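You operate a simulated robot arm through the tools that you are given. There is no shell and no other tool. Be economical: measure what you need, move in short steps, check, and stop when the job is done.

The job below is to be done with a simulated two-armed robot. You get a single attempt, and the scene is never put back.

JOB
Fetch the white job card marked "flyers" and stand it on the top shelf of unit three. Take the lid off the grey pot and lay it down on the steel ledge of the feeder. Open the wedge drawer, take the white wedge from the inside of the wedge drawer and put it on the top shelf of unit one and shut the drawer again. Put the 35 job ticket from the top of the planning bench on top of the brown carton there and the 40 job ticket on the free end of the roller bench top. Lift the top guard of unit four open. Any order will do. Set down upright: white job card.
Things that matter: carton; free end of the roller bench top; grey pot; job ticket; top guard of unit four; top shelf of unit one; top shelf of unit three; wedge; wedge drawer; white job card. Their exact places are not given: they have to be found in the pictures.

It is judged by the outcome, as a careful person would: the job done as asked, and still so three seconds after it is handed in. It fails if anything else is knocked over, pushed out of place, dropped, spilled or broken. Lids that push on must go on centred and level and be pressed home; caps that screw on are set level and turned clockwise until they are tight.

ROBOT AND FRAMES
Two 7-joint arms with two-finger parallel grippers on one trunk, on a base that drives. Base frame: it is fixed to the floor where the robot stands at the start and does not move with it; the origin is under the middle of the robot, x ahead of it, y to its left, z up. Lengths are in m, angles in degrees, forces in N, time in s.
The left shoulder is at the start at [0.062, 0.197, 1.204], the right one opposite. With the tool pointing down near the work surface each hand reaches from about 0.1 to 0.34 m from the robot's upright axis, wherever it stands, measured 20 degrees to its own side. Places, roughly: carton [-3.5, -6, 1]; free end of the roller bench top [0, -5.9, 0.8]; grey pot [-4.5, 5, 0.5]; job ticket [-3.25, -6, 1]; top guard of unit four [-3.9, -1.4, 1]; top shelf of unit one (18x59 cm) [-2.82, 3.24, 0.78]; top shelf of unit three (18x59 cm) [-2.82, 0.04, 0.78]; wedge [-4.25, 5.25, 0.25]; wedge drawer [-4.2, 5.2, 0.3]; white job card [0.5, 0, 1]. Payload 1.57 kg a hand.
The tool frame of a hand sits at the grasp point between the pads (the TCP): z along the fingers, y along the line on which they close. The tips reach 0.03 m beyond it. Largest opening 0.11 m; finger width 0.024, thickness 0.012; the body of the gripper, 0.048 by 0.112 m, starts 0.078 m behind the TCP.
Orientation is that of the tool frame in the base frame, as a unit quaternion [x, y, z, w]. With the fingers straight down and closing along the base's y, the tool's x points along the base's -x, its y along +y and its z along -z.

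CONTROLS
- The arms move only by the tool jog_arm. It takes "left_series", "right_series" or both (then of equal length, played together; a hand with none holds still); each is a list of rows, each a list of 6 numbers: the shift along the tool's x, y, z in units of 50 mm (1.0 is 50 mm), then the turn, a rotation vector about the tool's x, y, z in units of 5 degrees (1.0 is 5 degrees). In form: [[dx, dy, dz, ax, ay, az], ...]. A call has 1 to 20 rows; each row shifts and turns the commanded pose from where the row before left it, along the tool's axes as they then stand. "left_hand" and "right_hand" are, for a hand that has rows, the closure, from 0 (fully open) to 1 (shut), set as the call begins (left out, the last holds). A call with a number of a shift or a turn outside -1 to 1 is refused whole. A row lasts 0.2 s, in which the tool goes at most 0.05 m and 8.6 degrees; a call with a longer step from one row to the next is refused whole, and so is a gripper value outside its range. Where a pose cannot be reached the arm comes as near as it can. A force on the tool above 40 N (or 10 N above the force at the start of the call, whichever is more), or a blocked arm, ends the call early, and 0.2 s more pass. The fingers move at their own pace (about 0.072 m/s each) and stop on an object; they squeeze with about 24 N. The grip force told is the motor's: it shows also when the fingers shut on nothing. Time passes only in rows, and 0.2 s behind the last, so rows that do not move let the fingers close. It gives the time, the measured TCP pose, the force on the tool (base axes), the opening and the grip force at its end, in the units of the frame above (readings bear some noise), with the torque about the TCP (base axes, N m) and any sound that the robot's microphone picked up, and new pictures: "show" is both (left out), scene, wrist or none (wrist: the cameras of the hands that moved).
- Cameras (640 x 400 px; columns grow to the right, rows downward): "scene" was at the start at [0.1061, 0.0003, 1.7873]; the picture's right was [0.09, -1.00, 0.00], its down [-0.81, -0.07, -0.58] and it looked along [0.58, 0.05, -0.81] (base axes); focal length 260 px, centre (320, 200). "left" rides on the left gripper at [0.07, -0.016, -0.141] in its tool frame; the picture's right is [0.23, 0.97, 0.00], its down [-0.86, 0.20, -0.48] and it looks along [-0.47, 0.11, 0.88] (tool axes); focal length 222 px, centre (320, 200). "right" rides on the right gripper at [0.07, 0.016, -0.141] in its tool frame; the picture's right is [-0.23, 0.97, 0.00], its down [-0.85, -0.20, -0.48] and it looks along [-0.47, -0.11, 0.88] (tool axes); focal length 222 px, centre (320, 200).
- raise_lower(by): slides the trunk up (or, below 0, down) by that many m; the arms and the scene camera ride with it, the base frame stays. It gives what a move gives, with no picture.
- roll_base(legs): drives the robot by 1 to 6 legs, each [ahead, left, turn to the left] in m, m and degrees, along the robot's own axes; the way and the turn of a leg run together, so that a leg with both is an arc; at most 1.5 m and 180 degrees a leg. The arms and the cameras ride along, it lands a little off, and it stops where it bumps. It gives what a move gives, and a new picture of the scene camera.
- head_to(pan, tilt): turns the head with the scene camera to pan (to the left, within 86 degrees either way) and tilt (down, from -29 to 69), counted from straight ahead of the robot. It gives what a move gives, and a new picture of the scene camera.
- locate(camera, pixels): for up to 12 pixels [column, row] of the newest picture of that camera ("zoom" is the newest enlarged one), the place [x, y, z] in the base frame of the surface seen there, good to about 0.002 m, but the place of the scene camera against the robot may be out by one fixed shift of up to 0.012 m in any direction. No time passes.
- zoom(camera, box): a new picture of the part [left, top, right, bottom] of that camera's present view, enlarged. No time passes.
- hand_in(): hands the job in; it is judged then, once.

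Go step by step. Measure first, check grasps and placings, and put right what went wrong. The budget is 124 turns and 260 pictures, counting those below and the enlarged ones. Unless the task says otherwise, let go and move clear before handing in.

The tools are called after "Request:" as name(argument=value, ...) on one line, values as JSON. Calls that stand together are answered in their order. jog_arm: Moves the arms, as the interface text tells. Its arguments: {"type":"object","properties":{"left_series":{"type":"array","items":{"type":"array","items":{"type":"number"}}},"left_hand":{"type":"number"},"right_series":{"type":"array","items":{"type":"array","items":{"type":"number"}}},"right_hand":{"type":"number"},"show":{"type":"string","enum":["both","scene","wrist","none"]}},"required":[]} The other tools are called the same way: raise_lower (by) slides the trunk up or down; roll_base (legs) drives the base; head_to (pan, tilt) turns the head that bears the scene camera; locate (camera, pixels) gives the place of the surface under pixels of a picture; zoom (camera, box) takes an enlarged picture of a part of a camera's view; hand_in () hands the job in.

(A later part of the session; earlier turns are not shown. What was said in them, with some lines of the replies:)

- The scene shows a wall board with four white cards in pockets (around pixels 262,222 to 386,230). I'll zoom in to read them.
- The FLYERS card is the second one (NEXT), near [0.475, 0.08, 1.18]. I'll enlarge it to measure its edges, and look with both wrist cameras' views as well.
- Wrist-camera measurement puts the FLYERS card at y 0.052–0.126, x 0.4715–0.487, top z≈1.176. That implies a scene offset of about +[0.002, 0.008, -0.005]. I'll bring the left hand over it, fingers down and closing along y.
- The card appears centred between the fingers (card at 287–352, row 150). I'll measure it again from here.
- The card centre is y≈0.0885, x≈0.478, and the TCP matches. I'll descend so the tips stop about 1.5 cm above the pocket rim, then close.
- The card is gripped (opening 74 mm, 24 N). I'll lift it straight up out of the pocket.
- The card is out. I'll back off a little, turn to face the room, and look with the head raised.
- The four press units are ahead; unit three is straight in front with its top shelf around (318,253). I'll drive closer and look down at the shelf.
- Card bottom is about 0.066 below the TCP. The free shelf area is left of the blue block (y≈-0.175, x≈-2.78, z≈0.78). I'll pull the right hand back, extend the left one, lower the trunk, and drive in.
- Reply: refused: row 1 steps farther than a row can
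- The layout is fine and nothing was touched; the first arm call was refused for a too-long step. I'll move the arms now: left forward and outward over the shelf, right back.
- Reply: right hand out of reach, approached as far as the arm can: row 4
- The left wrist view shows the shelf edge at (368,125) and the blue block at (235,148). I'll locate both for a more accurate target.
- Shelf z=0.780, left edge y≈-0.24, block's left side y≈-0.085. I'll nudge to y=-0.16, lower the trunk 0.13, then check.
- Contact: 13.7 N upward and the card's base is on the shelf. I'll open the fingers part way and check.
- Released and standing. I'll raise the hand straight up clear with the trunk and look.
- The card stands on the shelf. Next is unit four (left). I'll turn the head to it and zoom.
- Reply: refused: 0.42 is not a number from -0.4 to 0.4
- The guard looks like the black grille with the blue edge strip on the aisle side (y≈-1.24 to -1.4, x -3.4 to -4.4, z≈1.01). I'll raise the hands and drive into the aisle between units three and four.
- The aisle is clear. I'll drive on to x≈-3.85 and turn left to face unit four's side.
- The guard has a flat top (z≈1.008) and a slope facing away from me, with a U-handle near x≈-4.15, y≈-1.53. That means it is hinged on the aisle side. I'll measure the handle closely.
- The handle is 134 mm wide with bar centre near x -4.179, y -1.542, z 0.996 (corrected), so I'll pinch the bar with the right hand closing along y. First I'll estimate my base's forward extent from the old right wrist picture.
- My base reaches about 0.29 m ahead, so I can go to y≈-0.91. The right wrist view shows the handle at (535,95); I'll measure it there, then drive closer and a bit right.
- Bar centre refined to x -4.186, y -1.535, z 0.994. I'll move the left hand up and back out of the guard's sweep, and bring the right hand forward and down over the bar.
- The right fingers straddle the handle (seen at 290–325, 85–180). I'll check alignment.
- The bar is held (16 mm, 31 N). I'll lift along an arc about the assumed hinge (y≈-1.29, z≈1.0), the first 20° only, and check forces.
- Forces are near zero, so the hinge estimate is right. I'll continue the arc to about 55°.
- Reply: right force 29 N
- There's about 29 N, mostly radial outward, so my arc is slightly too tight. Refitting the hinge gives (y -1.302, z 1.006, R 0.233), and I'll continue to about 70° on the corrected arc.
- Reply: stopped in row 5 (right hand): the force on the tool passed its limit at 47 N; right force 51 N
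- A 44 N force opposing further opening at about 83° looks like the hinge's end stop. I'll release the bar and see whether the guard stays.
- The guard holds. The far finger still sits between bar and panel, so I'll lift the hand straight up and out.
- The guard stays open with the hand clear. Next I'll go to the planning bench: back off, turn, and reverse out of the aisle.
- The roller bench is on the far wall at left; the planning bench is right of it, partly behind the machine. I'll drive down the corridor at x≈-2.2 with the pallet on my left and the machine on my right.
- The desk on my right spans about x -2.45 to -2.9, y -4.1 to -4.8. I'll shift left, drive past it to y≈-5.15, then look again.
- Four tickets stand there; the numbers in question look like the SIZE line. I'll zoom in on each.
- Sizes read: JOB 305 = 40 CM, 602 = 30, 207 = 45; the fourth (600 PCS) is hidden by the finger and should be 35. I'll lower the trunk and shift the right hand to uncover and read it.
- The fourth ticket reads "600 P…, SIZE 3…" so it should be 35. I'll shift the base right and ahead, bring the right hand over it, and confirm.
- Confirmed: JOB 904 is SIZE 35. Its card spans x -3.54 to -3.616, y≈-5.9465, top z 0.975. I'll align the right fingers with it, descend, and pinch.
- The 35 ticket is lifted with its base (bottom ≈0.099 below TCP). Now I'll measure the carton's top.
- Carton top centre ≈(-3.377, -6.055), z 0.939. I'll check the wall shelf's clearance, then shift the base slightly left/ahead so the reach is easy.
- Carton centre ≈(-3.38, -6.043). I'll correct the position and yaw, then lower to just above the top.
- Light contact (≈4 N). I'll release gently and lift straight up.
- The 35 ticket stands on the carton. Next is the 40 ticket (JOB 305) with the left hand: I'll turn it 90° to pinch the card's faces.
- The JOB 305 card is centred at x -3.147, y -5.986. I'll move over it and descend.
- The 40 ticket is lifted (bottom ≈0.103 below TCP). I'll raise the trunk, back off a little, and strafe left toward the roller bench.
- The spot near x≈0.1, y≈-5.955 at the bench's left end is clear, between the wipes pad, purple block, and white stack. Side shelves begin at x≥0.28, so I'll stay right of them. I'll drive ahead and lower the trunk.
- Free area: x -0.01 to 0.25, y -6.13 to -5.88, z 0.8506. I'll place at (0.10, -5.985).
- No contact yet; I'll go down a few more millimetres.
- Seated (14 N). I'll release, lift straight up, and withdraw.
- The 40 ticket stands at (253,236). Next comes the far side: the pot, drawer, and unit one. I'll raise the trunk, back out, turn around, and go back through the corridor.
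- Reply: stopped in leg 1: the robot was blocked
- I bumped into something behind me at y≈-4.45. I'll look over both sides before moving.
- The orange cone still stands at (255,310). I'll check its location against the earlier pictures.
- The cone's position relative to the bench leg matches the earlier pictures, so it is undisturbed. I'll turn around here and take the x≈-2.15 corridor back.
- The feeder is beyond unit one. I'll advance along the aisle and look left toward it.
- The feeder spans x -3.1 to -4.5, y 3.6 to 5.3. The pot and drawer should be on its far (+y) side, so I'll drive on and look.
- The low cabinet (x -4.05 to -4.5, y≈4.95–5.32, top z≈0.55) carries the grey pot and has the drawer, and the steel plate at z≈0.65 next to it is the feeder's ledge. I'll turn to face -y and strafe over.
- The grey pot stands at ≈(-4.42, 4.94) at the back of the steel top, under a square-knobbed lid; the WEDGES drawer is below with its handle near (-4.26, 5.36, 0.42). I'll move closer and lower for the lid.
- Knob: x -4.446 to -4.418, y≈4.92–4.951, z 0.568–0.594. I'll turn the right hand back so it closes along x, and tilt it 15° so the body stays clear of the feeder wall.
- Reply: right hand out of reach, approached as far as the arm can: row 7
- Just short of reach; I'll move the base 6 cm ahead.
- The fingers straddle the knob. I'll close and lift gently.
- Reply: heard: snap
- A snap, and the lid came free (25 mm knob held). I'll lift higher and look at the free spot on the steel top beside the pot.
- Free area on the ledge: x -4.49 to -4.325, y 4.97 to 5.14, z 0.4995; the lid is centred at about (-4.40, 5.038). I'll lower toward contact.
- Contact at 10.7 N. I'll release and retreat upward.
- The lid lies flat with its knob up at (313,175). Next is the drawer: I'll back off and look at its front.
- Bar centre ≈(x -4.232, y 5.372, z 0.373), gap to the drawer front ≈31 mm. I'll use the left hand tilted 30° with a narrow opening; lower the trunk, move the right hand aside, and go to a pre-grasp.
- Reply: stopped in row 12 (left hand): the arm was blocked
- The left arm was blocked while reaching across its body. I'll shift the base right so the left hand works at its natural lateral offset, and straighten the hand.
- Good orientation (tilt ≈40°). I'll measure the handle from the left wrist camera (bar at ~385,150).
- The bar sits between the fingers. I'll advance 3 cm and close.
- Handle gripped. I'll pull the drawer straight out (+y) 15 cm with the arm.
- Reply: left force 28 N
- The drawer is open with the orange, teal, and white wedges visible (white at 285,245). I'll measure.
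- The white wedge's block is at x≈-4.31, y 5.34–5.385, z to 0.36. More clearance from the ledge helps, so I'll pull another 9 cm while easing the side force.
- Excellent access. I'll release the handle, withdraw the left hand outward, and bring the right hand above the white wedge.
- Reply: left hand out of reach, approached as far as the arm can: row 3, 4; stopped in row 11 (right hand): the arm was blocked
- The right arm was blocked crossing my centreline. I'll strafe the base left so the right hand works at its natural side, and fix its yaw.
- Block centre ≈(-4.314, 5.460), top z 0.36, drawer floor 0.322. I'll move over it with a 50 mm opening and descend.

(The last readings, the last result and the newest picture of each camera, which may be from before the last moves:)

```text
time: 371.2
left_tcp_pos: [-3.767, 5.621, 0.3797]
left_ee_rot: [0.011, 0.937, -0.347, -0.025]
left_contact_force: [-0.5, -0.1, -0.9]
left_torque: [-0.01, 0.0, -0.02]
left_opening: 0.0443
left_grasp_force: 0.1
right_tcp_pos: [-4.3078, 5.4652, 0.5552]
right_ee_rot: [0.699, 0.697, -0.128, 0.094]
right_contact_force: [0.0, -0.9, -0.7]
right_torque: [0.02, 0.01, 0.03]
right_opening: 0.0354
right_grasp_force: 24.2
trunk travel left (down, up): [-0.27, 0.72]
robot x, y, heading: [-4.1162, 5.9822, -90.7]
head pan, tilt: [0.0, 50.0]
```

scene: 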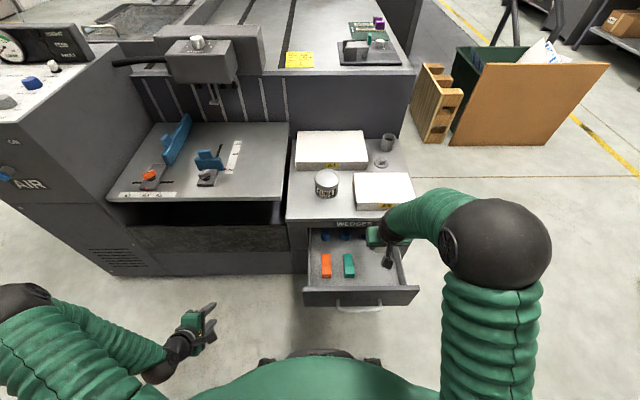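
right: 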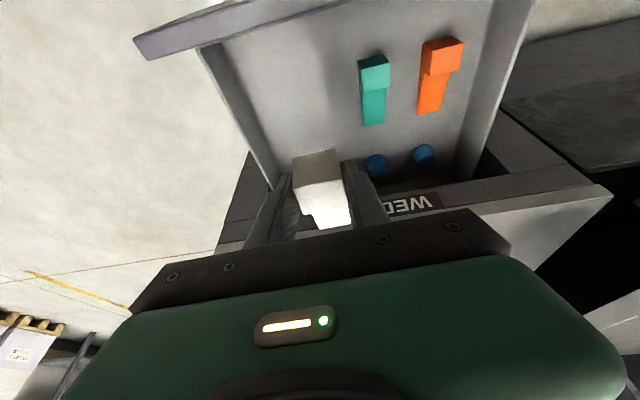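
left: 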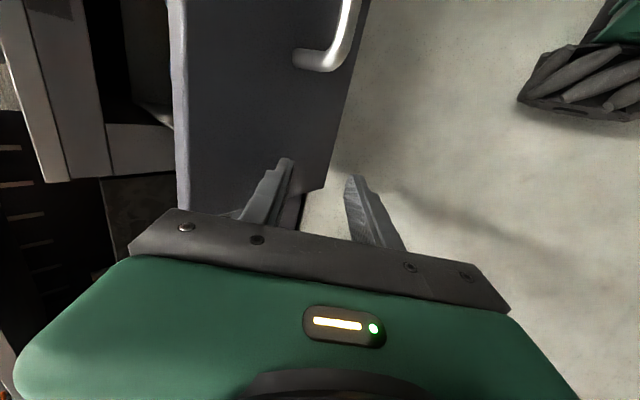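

The white wedge is held (35 mm). Next I'll shut the drawer with the left hand: strafe right, then push its front with closed fingers above the handle.

Request:
roll_base(legs=[[-0.05, -0.34, 0]])

Request:
jog_arm(left_series=[[0, -0.7, -0.65, 0, 0, 0], [0, -0.35, -0.35, 0, 0, 0], [0.8, 0, 0, 0, 0, 0], [0.8, 0, 0, 0, 0, 0], [0.8, 0, 0, 0, 0, 0], [0.3, 0, 0, 0, 0, 0], [0, 0, 0, 0, 0, 0]], left_hand=1, show="both")

```text
time: 373.4
left_tcp_pos: [-4.1063, 5.678, 0.3798]
left_ee_rot: [0.006, 0.938, -0.346, -0.024]
left_contact_force: [0.2, -0.6, -0.1]
left_torque: [0.0, 0.0, 0.02]
left_opening: 0.044
left_grasp_force: 0.0
right_tcp_pos: [-4.6442, 5.5174, 0.5546]
right_ee_rot: [0.695, 0.701, -0.128, 0.096]
right_contact_force: [-0.4, 0.1, -0.4]
right_torque: [0.03, 0.01, -0.02]
right_opening: 0.0357
right_grasp_force: 23.7
trunk travel left (down, up): [-0.27, 0.72]
robot x, y, heading: [-4.4579, 6.0338, -90.1]
head pan, tilt: [0.0, 50.0]
```

scene: 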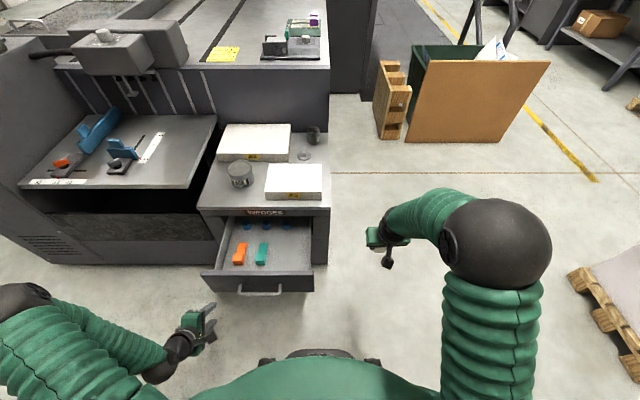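

```text
time: 375.0
left_tcp_pos: [-4.2198, 5.6396, 0.4276]
left_ee_rot: [0.006, 0.938, -0.347, -0.022]
left_contact_force: [0.1, -0.4, -0.5]
left_torque: [-0.01, -0.01, 0.0]
left_opening: 0.0002
left_grasp_force: 21.8
left hand out of reach, approached as far as the arm can: row 3, 4, 5, 6
right_tcp_pos: [-4.646, 5.5181, 0.5549]
right_ee_rot: [0.696, 0.701, -0.126, 0.097]
right_contact_force: [0.0, -0.4, -1.0]
right_torque: [0.02, -0.02, -0.03]
right_opening: 0.0355
right_grasp_force: 23.5
trunk travel left (down, up): [-0.27, 0.72]
robot x, y, heading: [-4.4555, 6.0305, -90.3]
head pan, tilt: [0.0, 50.0]
```

scene: 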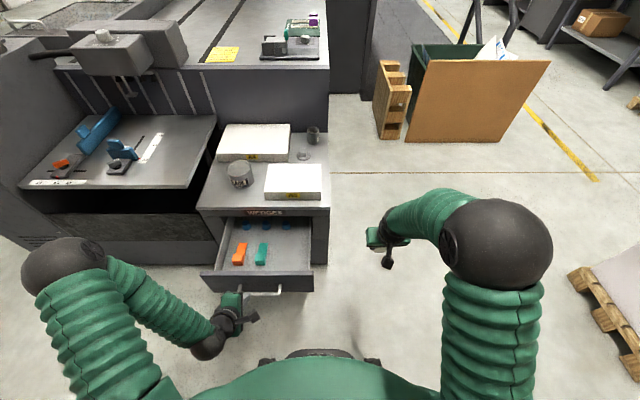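
left: 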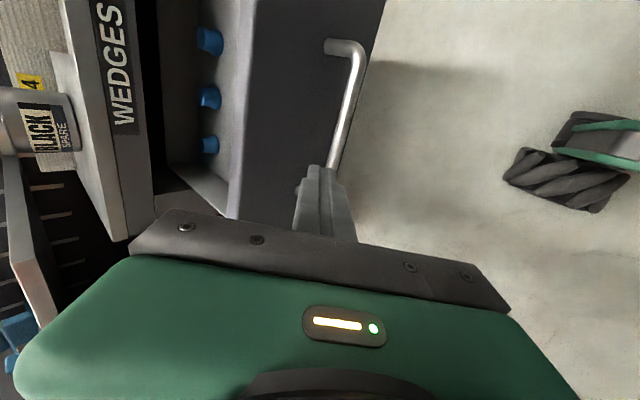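

The fingertips are above the bar in front of the drawer face. I'll push in -y.

Request:
jog_arm(left_series=[[0, -0.532, 0.455, 0, 0, 0], [0, -0.532, 0.455, 0, 0, 0], [0, -0.532, 0.455, 0, 0, 0], [0, -0.532, 0.455, 0, 0, 0], [0, -0.532, 0.455, 0, 0, 0], [0, -0.532, 0.455, 0, 0, 0], [0, -0.38, 0.325, 0, 0, 0], [0, 0, 0, 0, 0, 0]], show="both")

```text
time: 376.8
left_tcp_pos: [-4.2254, 5.403, 0.4287]
left_ee_rot: [0.006, 0.937, -0.348, -0.022]
left_contact_force: [0.1, -0.1, 0.4]
left_torque: [-0.03, 0.0, -0.02]
left_opening: 0.0
left_grasp_force: 20.8
right_tcp_pos: [-4.6447, 5.5181, 0.5551]
right_ee_rot: [0.695, 0.701, -0.126, 0.096]
right_contact_force: [0.9, 0.3, -1.6]
right_torque: [0.02, -0.04, 0.01]
right_opening: 0.0354
right_grasp_force: 24.3
trunk travel left (down, up): [-0.27, 0.72]
robot x, y, heading: [-4.455, 6.0377, -90.2]
head pan, tilt: [0.0, 50.0]
```

scene: 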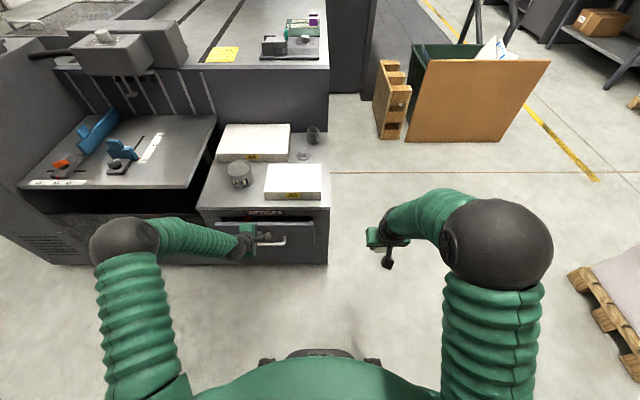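
left: 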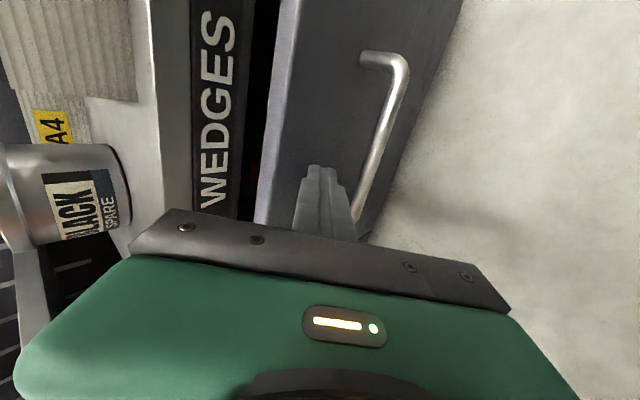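

Nearly closed; I'll push the last few centimetres until it meets resistance.

Request:
jog_arm(left_series=[[0, -0.3, 0.26, 0, 0, 0], [0, -0.25, 0.21, 0, 0, 0], [0, -0.1, 0.08, 0, 0, 0], [0, -0.1, 0.08, 0, 0, 0], [0, -0.08, 0.06, 0, 0, 0], [0, 0, 0, 0, 0, 0]], show="both")

Request:
locate(camera="left", pixels=[[330, 120], [360, 100], [300, 140], [215, 150], [250, 60]])

```text
time: 377.6
left_tcp_pos: [-4.2263, 5.3729, 0.4273]
left_ee_rot: [0.005, 0.939, -0.342, -0.023]
left_contact_force: [0.3, 20.7, 18.6]
left_torque: [-0.17, -0.18, 0.21]
left_opening: 0.0
left_grasp_force: 20.6
right_tcp_pos: [-4.6445, 5.5202, 0.5586]
right_ee_rot: [0.696, 0.7, -0.128, 0.098]
right_contact_force: [-0.3, 0.3, -0.2]
right_torque: [0.03, -0.03, -0.02]
right_opening: 0.0357
right_grasp_force: 24.0
trunk travel left (down, up): [-0.27, 0.72]
robot x, y, heading: [-4.4584, 6.039, -89.9]
head pan, tilt: [0.0, 50.0]
stopped in row 3 (left hand): the force on the tool passed its limit at 56 N (the readings are from after the stop); the commanded pose is now the measured one
```

scene: 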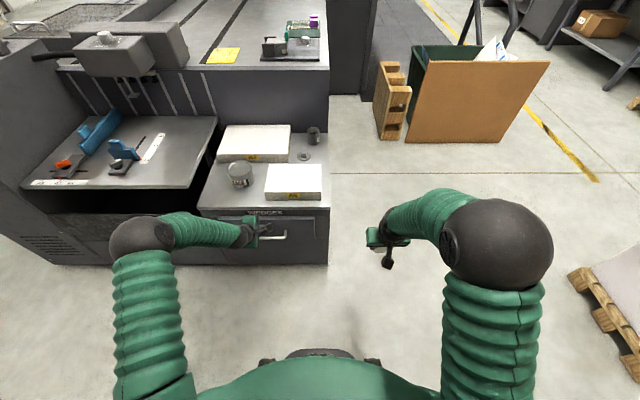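
left: 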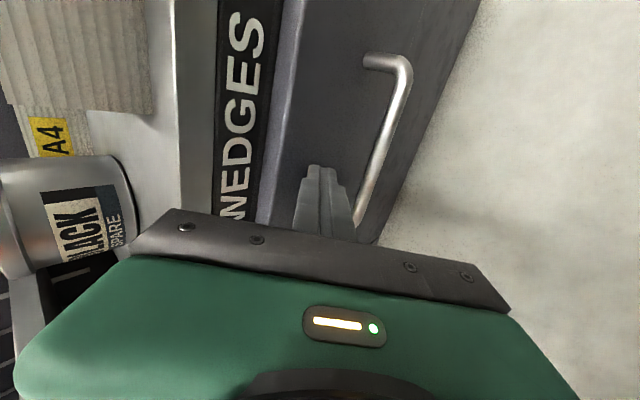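

```text
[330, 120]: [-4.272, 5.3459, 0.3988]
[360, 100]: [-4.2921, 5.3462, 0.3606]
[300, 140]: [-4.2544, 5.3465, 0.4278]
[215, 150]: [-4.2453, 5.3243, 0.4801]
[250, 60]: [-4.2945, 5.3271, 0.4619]
```

The drawer face is back at y 5.346, its original closed position. I'll withdraw the left hand, raise the trunk, and drive around to unit one.

Request:
jog_arm(left_series=[[0, 0.5, -0.43, 0, 0, 0], [0, 0.6, -0.52, 0, 0, 0], [0, 0.6, -0.52, 0, 0, 0], [0, 0.6, -0.52, 0, 0, 0], [0, 0, 0, 0, 0, 0]], show="none")

Request:
raise_lower(by=0.4)

Request:
zoom(camera="scene", box=[180, 120, 400, 280])

Request:
roll_base(legs=[[0, 1.3, 0], [0, 1.35, 0], [1.4, 0, 0], [1.3, 0, 0]])

```text
time: 378.8
left_tcp_pos: [-4.2203, 5.5242, 0.4277]
left_ee_rot: [0.005, 0.94, -0.341, -0.024]
left_contact_force: [0.1, 0.2, 0.9]
left_torque: [-0.02, 0.03, 0.05]
left_opening: 0.0001
left_grasp_force: 21.1
right_tcp_pos: [-4.6447, 5.5187, 0.5551]
right_ee_rot: [0.695, 0.701, -0.127, 0.097]
right_contact_force: [0.0, 0.3, -0.6]
right_torque: [0.02, -0.01, -0.01]
right_opening: 0.0355
right_grasp_force: 23.8
trunk travel left (down, up): [-0.27, 0.72]
robot x, y, heading: [-4.4587, 6.0333, -90.0]
head pan, tilt: [0.0, 50.0]
```

```text
time: 382.6
left_tcp_pos: [-4.2198, 5.5238, 0.8262]
left_ee_rot: [0.005, 0.939, -0.342, -0.024]
left_contact_force: [-0.5, -0.3, -0.1]
left_torque: [-0.01, -0.05, -0.02]
left_opening: 0.0
left_grasp_force: 21.2
right_tcp_pos: [-4.6442, 5.5186, 0.9554]
right_ee_rot: [0.695, 0.701, -0.127, 0.097]
right_contact_force: [-0.2, 0.0, -0.8]
right_torque: [0.03, 0.02, 0.02]
right_opening: 0.0354
right_grasp_force: 24.3
trunk travel left (down, up): [-0.67, 0.32]
robot x, y, heading: [-4.4592, 6.0357, -89.9]
head pan, tilt: [0.0, 50.0]
```

```text
2.50 times, centred on (290, 200) of scene
```

zoom: 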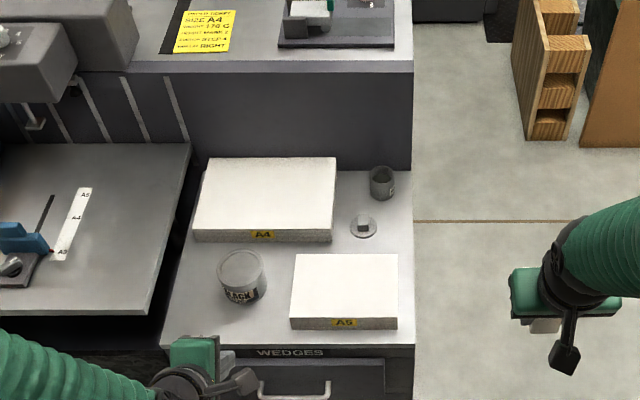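

```text
time: 408.6
left_tcp_pos: [-1.5154, 2.765, 0.8275]
left_ee_rot: [-0.004, 0.939, -0.342, -0.021]
left_contact_force: [0.2, 0.3, -0.5]
left_torque: [0.0, 0.01, 0.02]
left_opening: 0.0
left_grasp_force: 21.5
right_tcp_pos: [-1.939, 2.7519, 0.9559]
right_ee_rot: [0.688, 0.708, -0.126, 0.098]
right_contact_force: [0.2, -0.1, -0.5]
right_torque: [0.0, 0.0, 0.03]
right_opening: 0.0354
right_grasp_force: 24.2
trunk travel left (down, up): [-0.67, 0.32]
robot x, y, heading: [-1.7644, 3.2724, -89.0]
head pan, tilt: [0.0, 50.0]
5 turns are left
```

scene: 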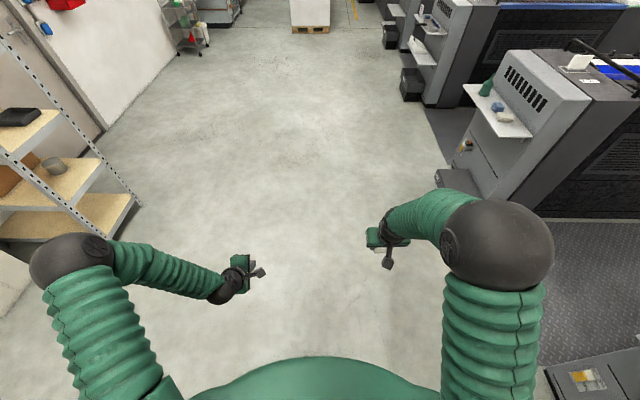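

Only 5 turns remain, so I'll batch carefully. The lid and pot look right and the drawer is shut. I'll now raise the left hand, face unit one, approach, and measure its shelf in one go.

Request:
jog_arm(left_series=[[0, -0.62, -0.73, 0, 0, 0], [0, -0.62, -0.73, 0, 0, 0], [0, -0.62, -0.73, 0, 0, 0], [0, -0.62, -0.73, 0, 0, 0], [0, -0.62, -0.73, 0, 0, 0], [0, -0.62, -0.73, 0, 0, 0], [0, 0, 0, 0, 0, 0]], show="none")

Request:
roll_base(legs=[[0, 0, -91], [0.28, 0, 0]])

Request:
head_to(pan=0, tilt=50)

Request:
zoom(camera="scene", box=[210, 130, 430, 268])

Request:
locate(camera="zoom", pixels=[[60, 200], [120, 200], [180, 200], [240, 200], [300, 200], [360, 200], [420, 200], [480, 200], [540, 200], [200, 240], [320, 240], [440, 240]])

Request:
locate(camera="zoom", pixels=[[80, 160], [160, 160], [240, 160], [320, 160], [400, 160], [480, 160], [80, 240], [140, 280], [260, 280], [380, 280], [500, 240], [560, 240]])

```text
time: 410.2
left_tcp_pos: [-1.507, 2.764, 1.1142]
left_ee_rot: [-0.004, 0.939, -0.342, -0.02]
left_contact_force: [-0.3, 0.1, 0.1]
left_torque: [0.01, -0.04, 0.0]
left_opening: 0.0002
left_grasp_force: 21.8
right_tcp_pos: [-1.9415, 2.752, 0.9558]
right_ee_rot: [0.689, 0.707, -0.127, 0.098]
right_contact_force: [0.0, -0.1, -0.7]
right_torque: [0.04, -0.02, -0.01]
right_opening: 0.0356
right_grasp_force: 23.7
trunk travel left (down, up): [-0.67, 0.32]
robot x, y, heading: [-1.7612, 3.273, -89.1]
head pan, tilt: [0.0, 50.0]
```

```text
time: 416.0
left_tcp_pos: [-2.5507, 3.0099, 1.1141]
left_ee_rot: [0.661, 0.667, -0.23, -0.256]
left_contact_force: [0.0, -0.3, -0.1]
left_torque: [0.02, 0.02, 0.01]
left_opening: 0.0
left_grasp_force: 21.1
right_tcp_pos: [-2.5631, 3.4428, 0.9565]
right_ee_rot: [0.987, 0.014, -0.16, -0.019]
right_contact_force: [0.7, -0.7, -1.7]
right_torque: [0.02, -0.02, 0.0]
right_opening: 0.0355
right_grasp_force: 23.4
trunk travel left (down, up): [-0.67, 0.32]
robot x, y, heading: [-2.0443, 3.2682, -178.9]
head pan, tilt: [0.0, 50.0]
```

scene: 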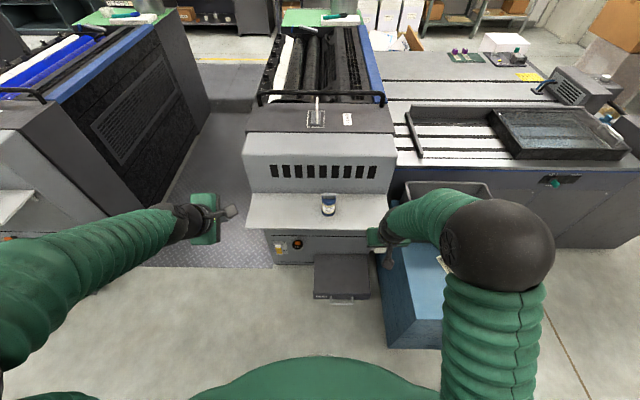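

```text
time: 416.6
left_tcp_pos: [-2.551, 3.0083, 1.1144]
left_ee_rot: [0.661, 0.668, -0.229, -0.256]
left_contact_force: [0.4, -0.4, -0.5]
left_torque: [-0.02, 0.01, 0.0]
left_opening: 0.0
left_grasp_force: 21.5
right_tcp_pos: [-2.5626, 3.4431, 0.9559]
right_ee_rot: [0.987, 0.014, -0.159, -0.019]
right_contact_force: [1.5, 0.8, -0.4]
right_torque: [-0.01, -0.03, -0.01]
right_opening: 0.0355
right_grasp_force: 23.9
trunk travel left (down, up): [-0.67, 0.32]
robot x, y, heading: [-2.0422, 3.2686, -178.8]
head pan, tilt: [0.0, 50.0]
```

scene: 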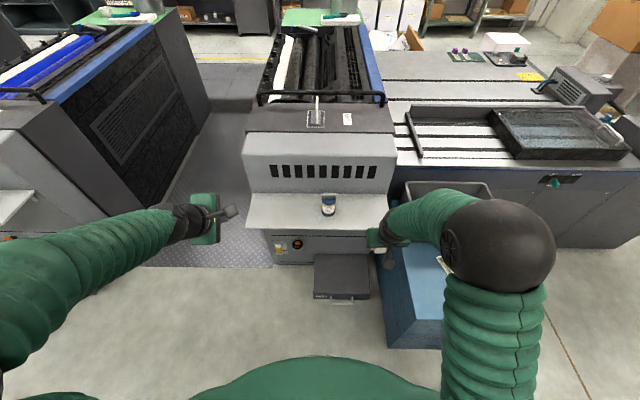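

```text
2.90 times, centred on (320, 199) of scene
```

zoom: 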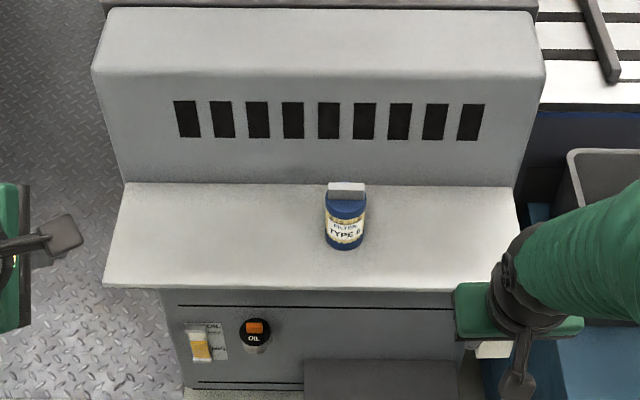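

```text
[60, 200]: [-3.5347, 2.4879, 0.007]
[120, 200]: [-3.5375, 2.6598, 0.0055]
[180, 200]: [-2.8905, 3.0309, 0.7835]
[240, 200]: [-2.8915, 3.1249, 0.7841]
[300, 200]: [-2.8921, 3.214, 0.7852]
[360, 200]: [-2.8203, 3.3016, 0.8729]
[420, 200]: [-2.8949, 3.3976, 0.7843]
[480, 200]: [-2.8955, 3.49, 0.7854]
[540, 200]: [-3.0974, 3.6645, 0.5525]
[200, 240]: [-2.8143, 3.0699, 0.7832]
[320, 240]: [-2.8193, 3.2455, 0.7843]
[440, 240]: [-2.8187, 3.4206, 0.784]
```

```text
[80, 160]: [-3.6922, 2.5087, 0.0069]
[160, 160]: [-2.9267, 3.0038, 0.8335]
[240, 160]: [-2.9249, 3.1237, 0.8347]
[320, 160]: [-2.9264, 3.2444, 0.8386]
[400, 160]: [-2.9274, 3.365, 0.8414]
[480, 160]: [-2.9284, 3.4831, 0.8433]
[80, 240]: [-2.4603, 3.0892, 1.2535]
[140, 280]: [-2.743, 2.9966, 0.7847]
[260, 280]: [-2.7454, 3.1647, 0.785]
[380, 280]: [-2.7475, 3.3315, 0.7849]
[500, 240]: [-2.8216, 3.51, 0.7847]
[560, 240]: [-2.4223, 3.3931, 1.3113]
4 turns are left
```

The shelf is clear right of the tin (tin at y≈3.28). The wedge at y≈3.44 lands on free space. I'll drive ahead 0.215 m, lower so the wedge is ~1 cm above the shelf (z 0.780), and check.

Request:
roll_base(legs=[[0.215, 0, -1]])

Request:
raise_lower(by=-0.125)

Request:
jog_arm(right_series=[[0, 0, 0, 0, 0, 0], [0, 0, 0, 0, 0, 0]], show="both")

Request:
zoom(camera="right", box=[180, 30, 460, 230])

Request:
locate(camera="zoom", pixels=[[300, 280], [330, 280], [310, 250], [330, 300], [320, 330], [345, 350], [220, 200], [420, 200], [300, 150], [150, 150], [480, 150], [320, 80]])

```text
time: 418.3
left_tcp_pos: [-2.7695, 3.0173, 1.1133]
left_ee_rot: [0.667, 0.661, -0.227, -0.259]
left_contact_force: [-0.6, -0.4, -0.1]
left_torque: [-0.02, 0.01, -0.01]
left_opening: 0.0001
left_grasp_force: 21.2
right_tcp_pos: [-2.7716, 3.4508, 0.9579]
right_ee_rot: [0.987, 0.005, -0.16, -0.021]
right_contact_force: [0.4, -0.7, 0.2]
right_torque: [-0.01, -0.02, 0.01]
right_opening: 0.0355
right_grasp_force: 23.7
trunk travel left (down, up): [-0.67, 0.32]
robot x, y, heading: [-2.2607, 3.2643, 180.0]
head pan, tilt: [0.0, 50.0]
```

scene: 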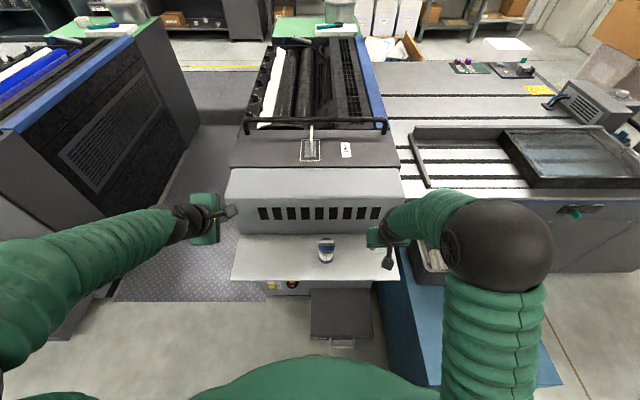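

```text
time: 419.8
left_tcp_pos: [-2.7707, 3.0178, 0.989]
left_ee_rot: [0.668, 0.661, -0.226, -0.258]
left_contact_force: [0.5, -1.1, 0.1]
left_torque: [-0.01, -0.01, 0.01]
left_opening: 0.0001
left_grasp_force: 21.4
right_tcp_pos: [-2.773, 3.452, 0.8312]
right_ee_rot: [0.987, 0.004, -0.159, -0.021]
right_contact_force: [0.0, -0.2, -0.6]
right_torque: [-0.05, -0.01, -0.01]
right_opening: 0.0355
right_grasp_force: 24.0
trunk travel left (down, up): [-0.545, 0.445]
robot x, y, heading: [-2.2578, 3.2607, 179.7]
head pan, tilt: [0.0, 50.0]
```

```text
time: 420.4
left_tcp_pos: [-2.7707, 3.016, 0.9883]
left_ee_rot: [0.668, 0.661, -0.226, -0.257]
left_contact_force: [-0.1, -0.3, -0.3]
left_torque: [0.0, 0.0, 0.01]
left_opening: 0.0
left_grasp_force: 21.8
right_tcp_pos: [-2.7747, 3.4518, 0.8323]
right_ee_rot: [0.987, 0.004, -0.16, -0.021]
right_contact_force: [-0.5, -0.9, -0.9]
right_torque: [0.0, 0.01, -0.02]
right_opening: 0.0358
right_grasp_force: 24.1
trunk travel left (down, up): [-0.545, 0.445]
robot x, y, heading: [-2.2584, 3.2672, 180.0]
head pan, tilt: [0.0, 50.0]
```

scene: 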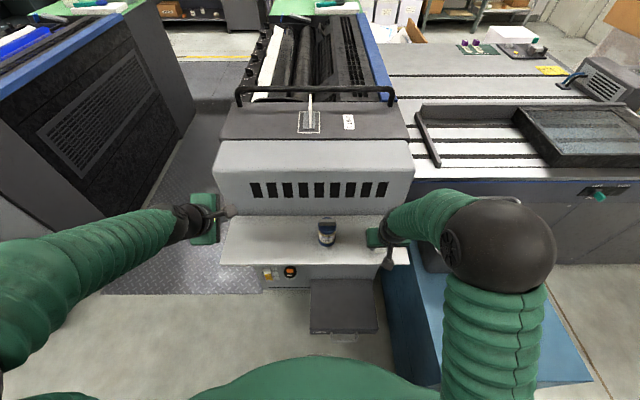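
right: 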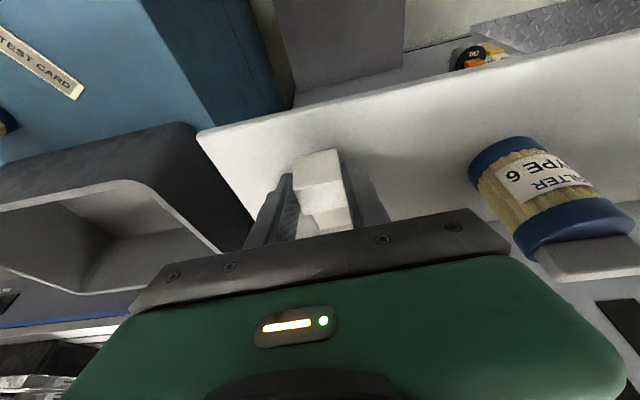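

```text
2.00 times, centred on (320, 130) of right
```

zoom: 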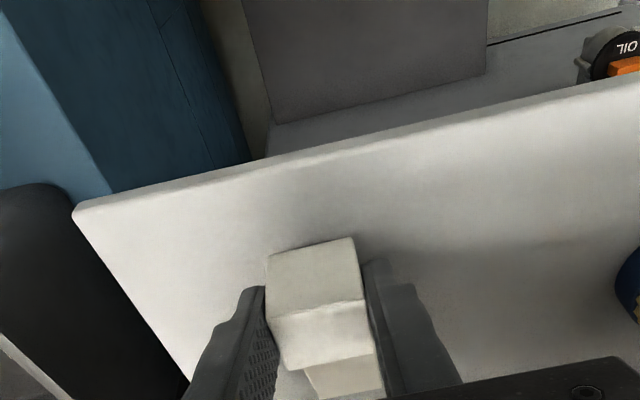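

```text
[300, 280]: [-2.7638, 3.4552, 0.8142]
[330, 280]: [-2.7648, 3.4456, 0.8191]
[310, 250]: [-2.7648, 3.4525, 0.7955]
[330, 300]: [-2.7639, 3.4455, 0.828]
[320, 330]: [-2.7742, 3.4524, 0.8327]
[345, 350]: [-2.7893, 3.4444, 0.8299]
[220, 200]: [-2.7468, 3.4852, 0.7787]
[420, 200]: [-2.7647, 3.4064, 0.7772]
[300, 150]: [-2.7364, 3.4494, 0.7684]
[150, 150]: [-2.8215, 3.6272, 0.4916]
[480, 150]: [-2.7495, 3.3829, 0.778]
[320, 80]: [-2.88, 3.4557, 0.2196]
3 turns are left
```

The wedge is ~1.4 cm above the shelf, its rear face 3 cm inside the front edge. I'll lower to contact, release, retreat upward, and back away to check.

Request:
jog_arm(right_series=[[0.032, 0, 0.095, 0, 0, 0], [0.032, 0, 0.095, 0, 0, 0], [0.019, 0, 0.057, 0, 0, 0], [0.019, 0, 0.057, 0, 0, 0], [0, 0, 0, 0, 0, 0]], show="none")

Request:
jog_arm(right_series=[[0, 0, 0, 0, 0, 0], [0, 0, 0, 0, 0, 0], [0, 0, 0, 0, 0, 0], [0, 0, 0, 0, 0, 0]], right_hand=0.5, show="none")

Request:
jog_arm(right_series=[[-0.13, 0, -0.38, 0, 0, 0], [-0.2, 0, -0.57, 0, 0, 0], [-0.25, 0, -0.76, 0, 0, 0], [-0.25, 0, -0.76, 0, 0, 0], [0, 0, 0, 0, 0, 0]], show="wrist")

Request:
roll_base(legs=[[-0.3, 0, 0]])

Request:
zoom(camera="scene", box=[220, 130, 440, 268])

```text
time: 421.6
left_tcp_pos: [-2.7693, 3.0173, 0.9902]
left_ee_rot: [0.667, 0.661, -0.226, -0.259]
left_contact_force: [-0.6, 0.2, -0.7]
left_torque: [-0.02, 0.01, -0.01]
left_opening: 0.0
left_grasp_force: 21.1
right_tcp_pos: [-2.7736, 3.4518, 0.8165]
right_ee_rot: [0.987, 0.005, -0.161, -0.021]
right_contact_force: [0.8, 2.1, 14.4]
right_torque: [-0.18, -0.13, -0.03]
right_opening: 0.0353
right_grasp_force: 23.8
trunk travel left (down, up): [-0.545, 0.445]
robot x, y, heading: [-2.2597, 3.2676, 179.9]
head pan, tilt: [0.0, 50.0]
```

```text
time: 422.6
left_tcp_pos: [-2.7711, 3.0165, 0.9893]
left_ee_rot: [0.668, 0.66, -0.226, -0.259]
left_contact_force: [-0.2, -0.1, -0.1]
left_torque: [-0.01, 0.02, 0.03]
left_opening: 0.0
left_grasp_force: 21.5
right_tcp_pos: [-2.773, 3.453, 0.8156]
right_ee_rot: [0.987, 0.004, -0.159, -0.021]
right_contact_force: [0.0, -0.3, 0.3]
right_torque: [0.01, 0.0, -0.03]
right_opening: 0.0551
right_grasp_force: 0.1
trunk travel left (down, up): [-0.545, 0.445]
robot x, y, heading: [-2.2567, 3.2635, 180.0]
head pan, tilt: [0.0, 50.0]
```

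```text
time: 423.8
left_tcp_pos: [-2.7704, 3.0172, 0.9885]
left_ee_rot: [0.667, 0.661, -0.226, -0.258]
left_contact_force: [1.0, -0.5, 0.6]
left_torque: [0.0, 0.03, 0.0]
left_opening: 0.0
left_grasp_force: 21.1
right_tcp_pos: [-2.7739, 3.4489, 0.9444]
right_ee_rot: [0.987, 0.004, -0.158, -0.022]
right_contact_force: [0.5, -0.3, 0.3]
right_torque: [0.0, -0.01, 0.01]
right_opening: 0.0549
right_grasp_force: 0.1
trunk travel left (down, up): [-0.545, 0.445]
robot x, y, heading: [-2.2586, 3.2639, 179.9]
head pan, tilt: [0.0, 50.0]
```

right: 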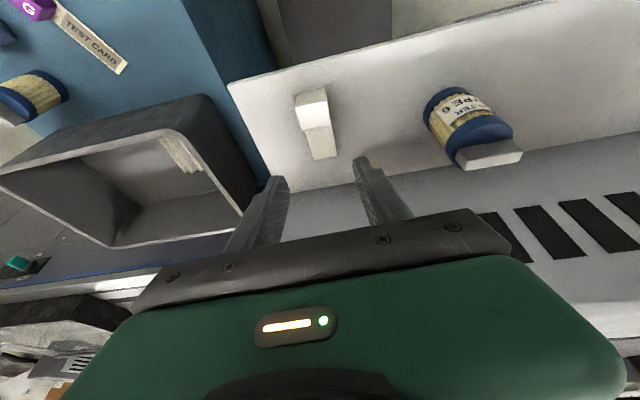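

```text
time: 425.9
left_tcp_pos: [-2.4631, 3.0157, 0.9883]
left_ee_rot: [0.666, 0.662, -0.227, -0.258]
left_contact_force: [1.4, 0.2, -0.3]
left_torque: [0.01, -0.02, 0.0]
left_opening: 0.0001
left_grasp_force: 20.8
right_tcp_pos: [-2.465, 3.4455, 0.9456]
right_ee_rot: [0.987, 0.006, -0.16, -0.021]
right_contact_force: [1.1, -0.7, -0.1]
right_torque: [0.0, -0.01, 0.01]
right_opening: 0.0549
right_grasp_force: 0.0
trunk travel left (down, up): [-0.545, 0.445]
robot x, y, heading: [-1.9539, 3.2615, -179.8]
head pan, tilt: [0.0, 50.0]
```

scene: 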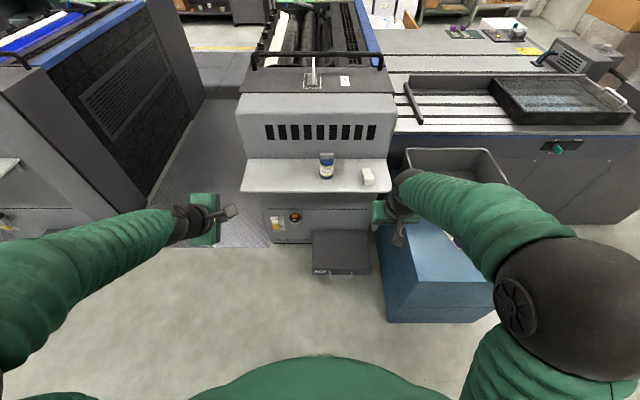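

```text
2.90 times, centred on (330, 199) of scene
2 turns are left
```

zoom: 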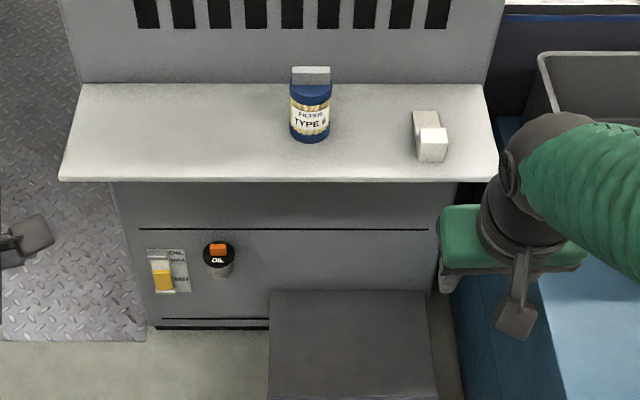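

The white wedge rests on unit one's top shelf (zoom 430,135), both hands are clear, and every other part is done. I'm handing in.

Request:
hand_in()

```text
The job is handed in.
```

I finished every part of the job and handed it in.

- **Job card:** the white "flyers" card stands upright on unit three's top shelf.
- **Grey pot:** its lid lies flat on the steel top beside the pot. I took that surface to be the feeder's steel ledge.
- **Wedge:** the white wedge is on unit one's top shelf and the wedge drawer is shut.
- **Tickets:** the 35 ticket is on the brown carton, and the 40 ticket is on the left end of the roller bench top, which I took to be the free end.
- **Guard:** unit four's top guard is open and stayed open when I let go.

While backing away from the roller bench the base bumped something behind it, near the orange cone. The cone was still upright and looked unmoved compared with earlier pictures.
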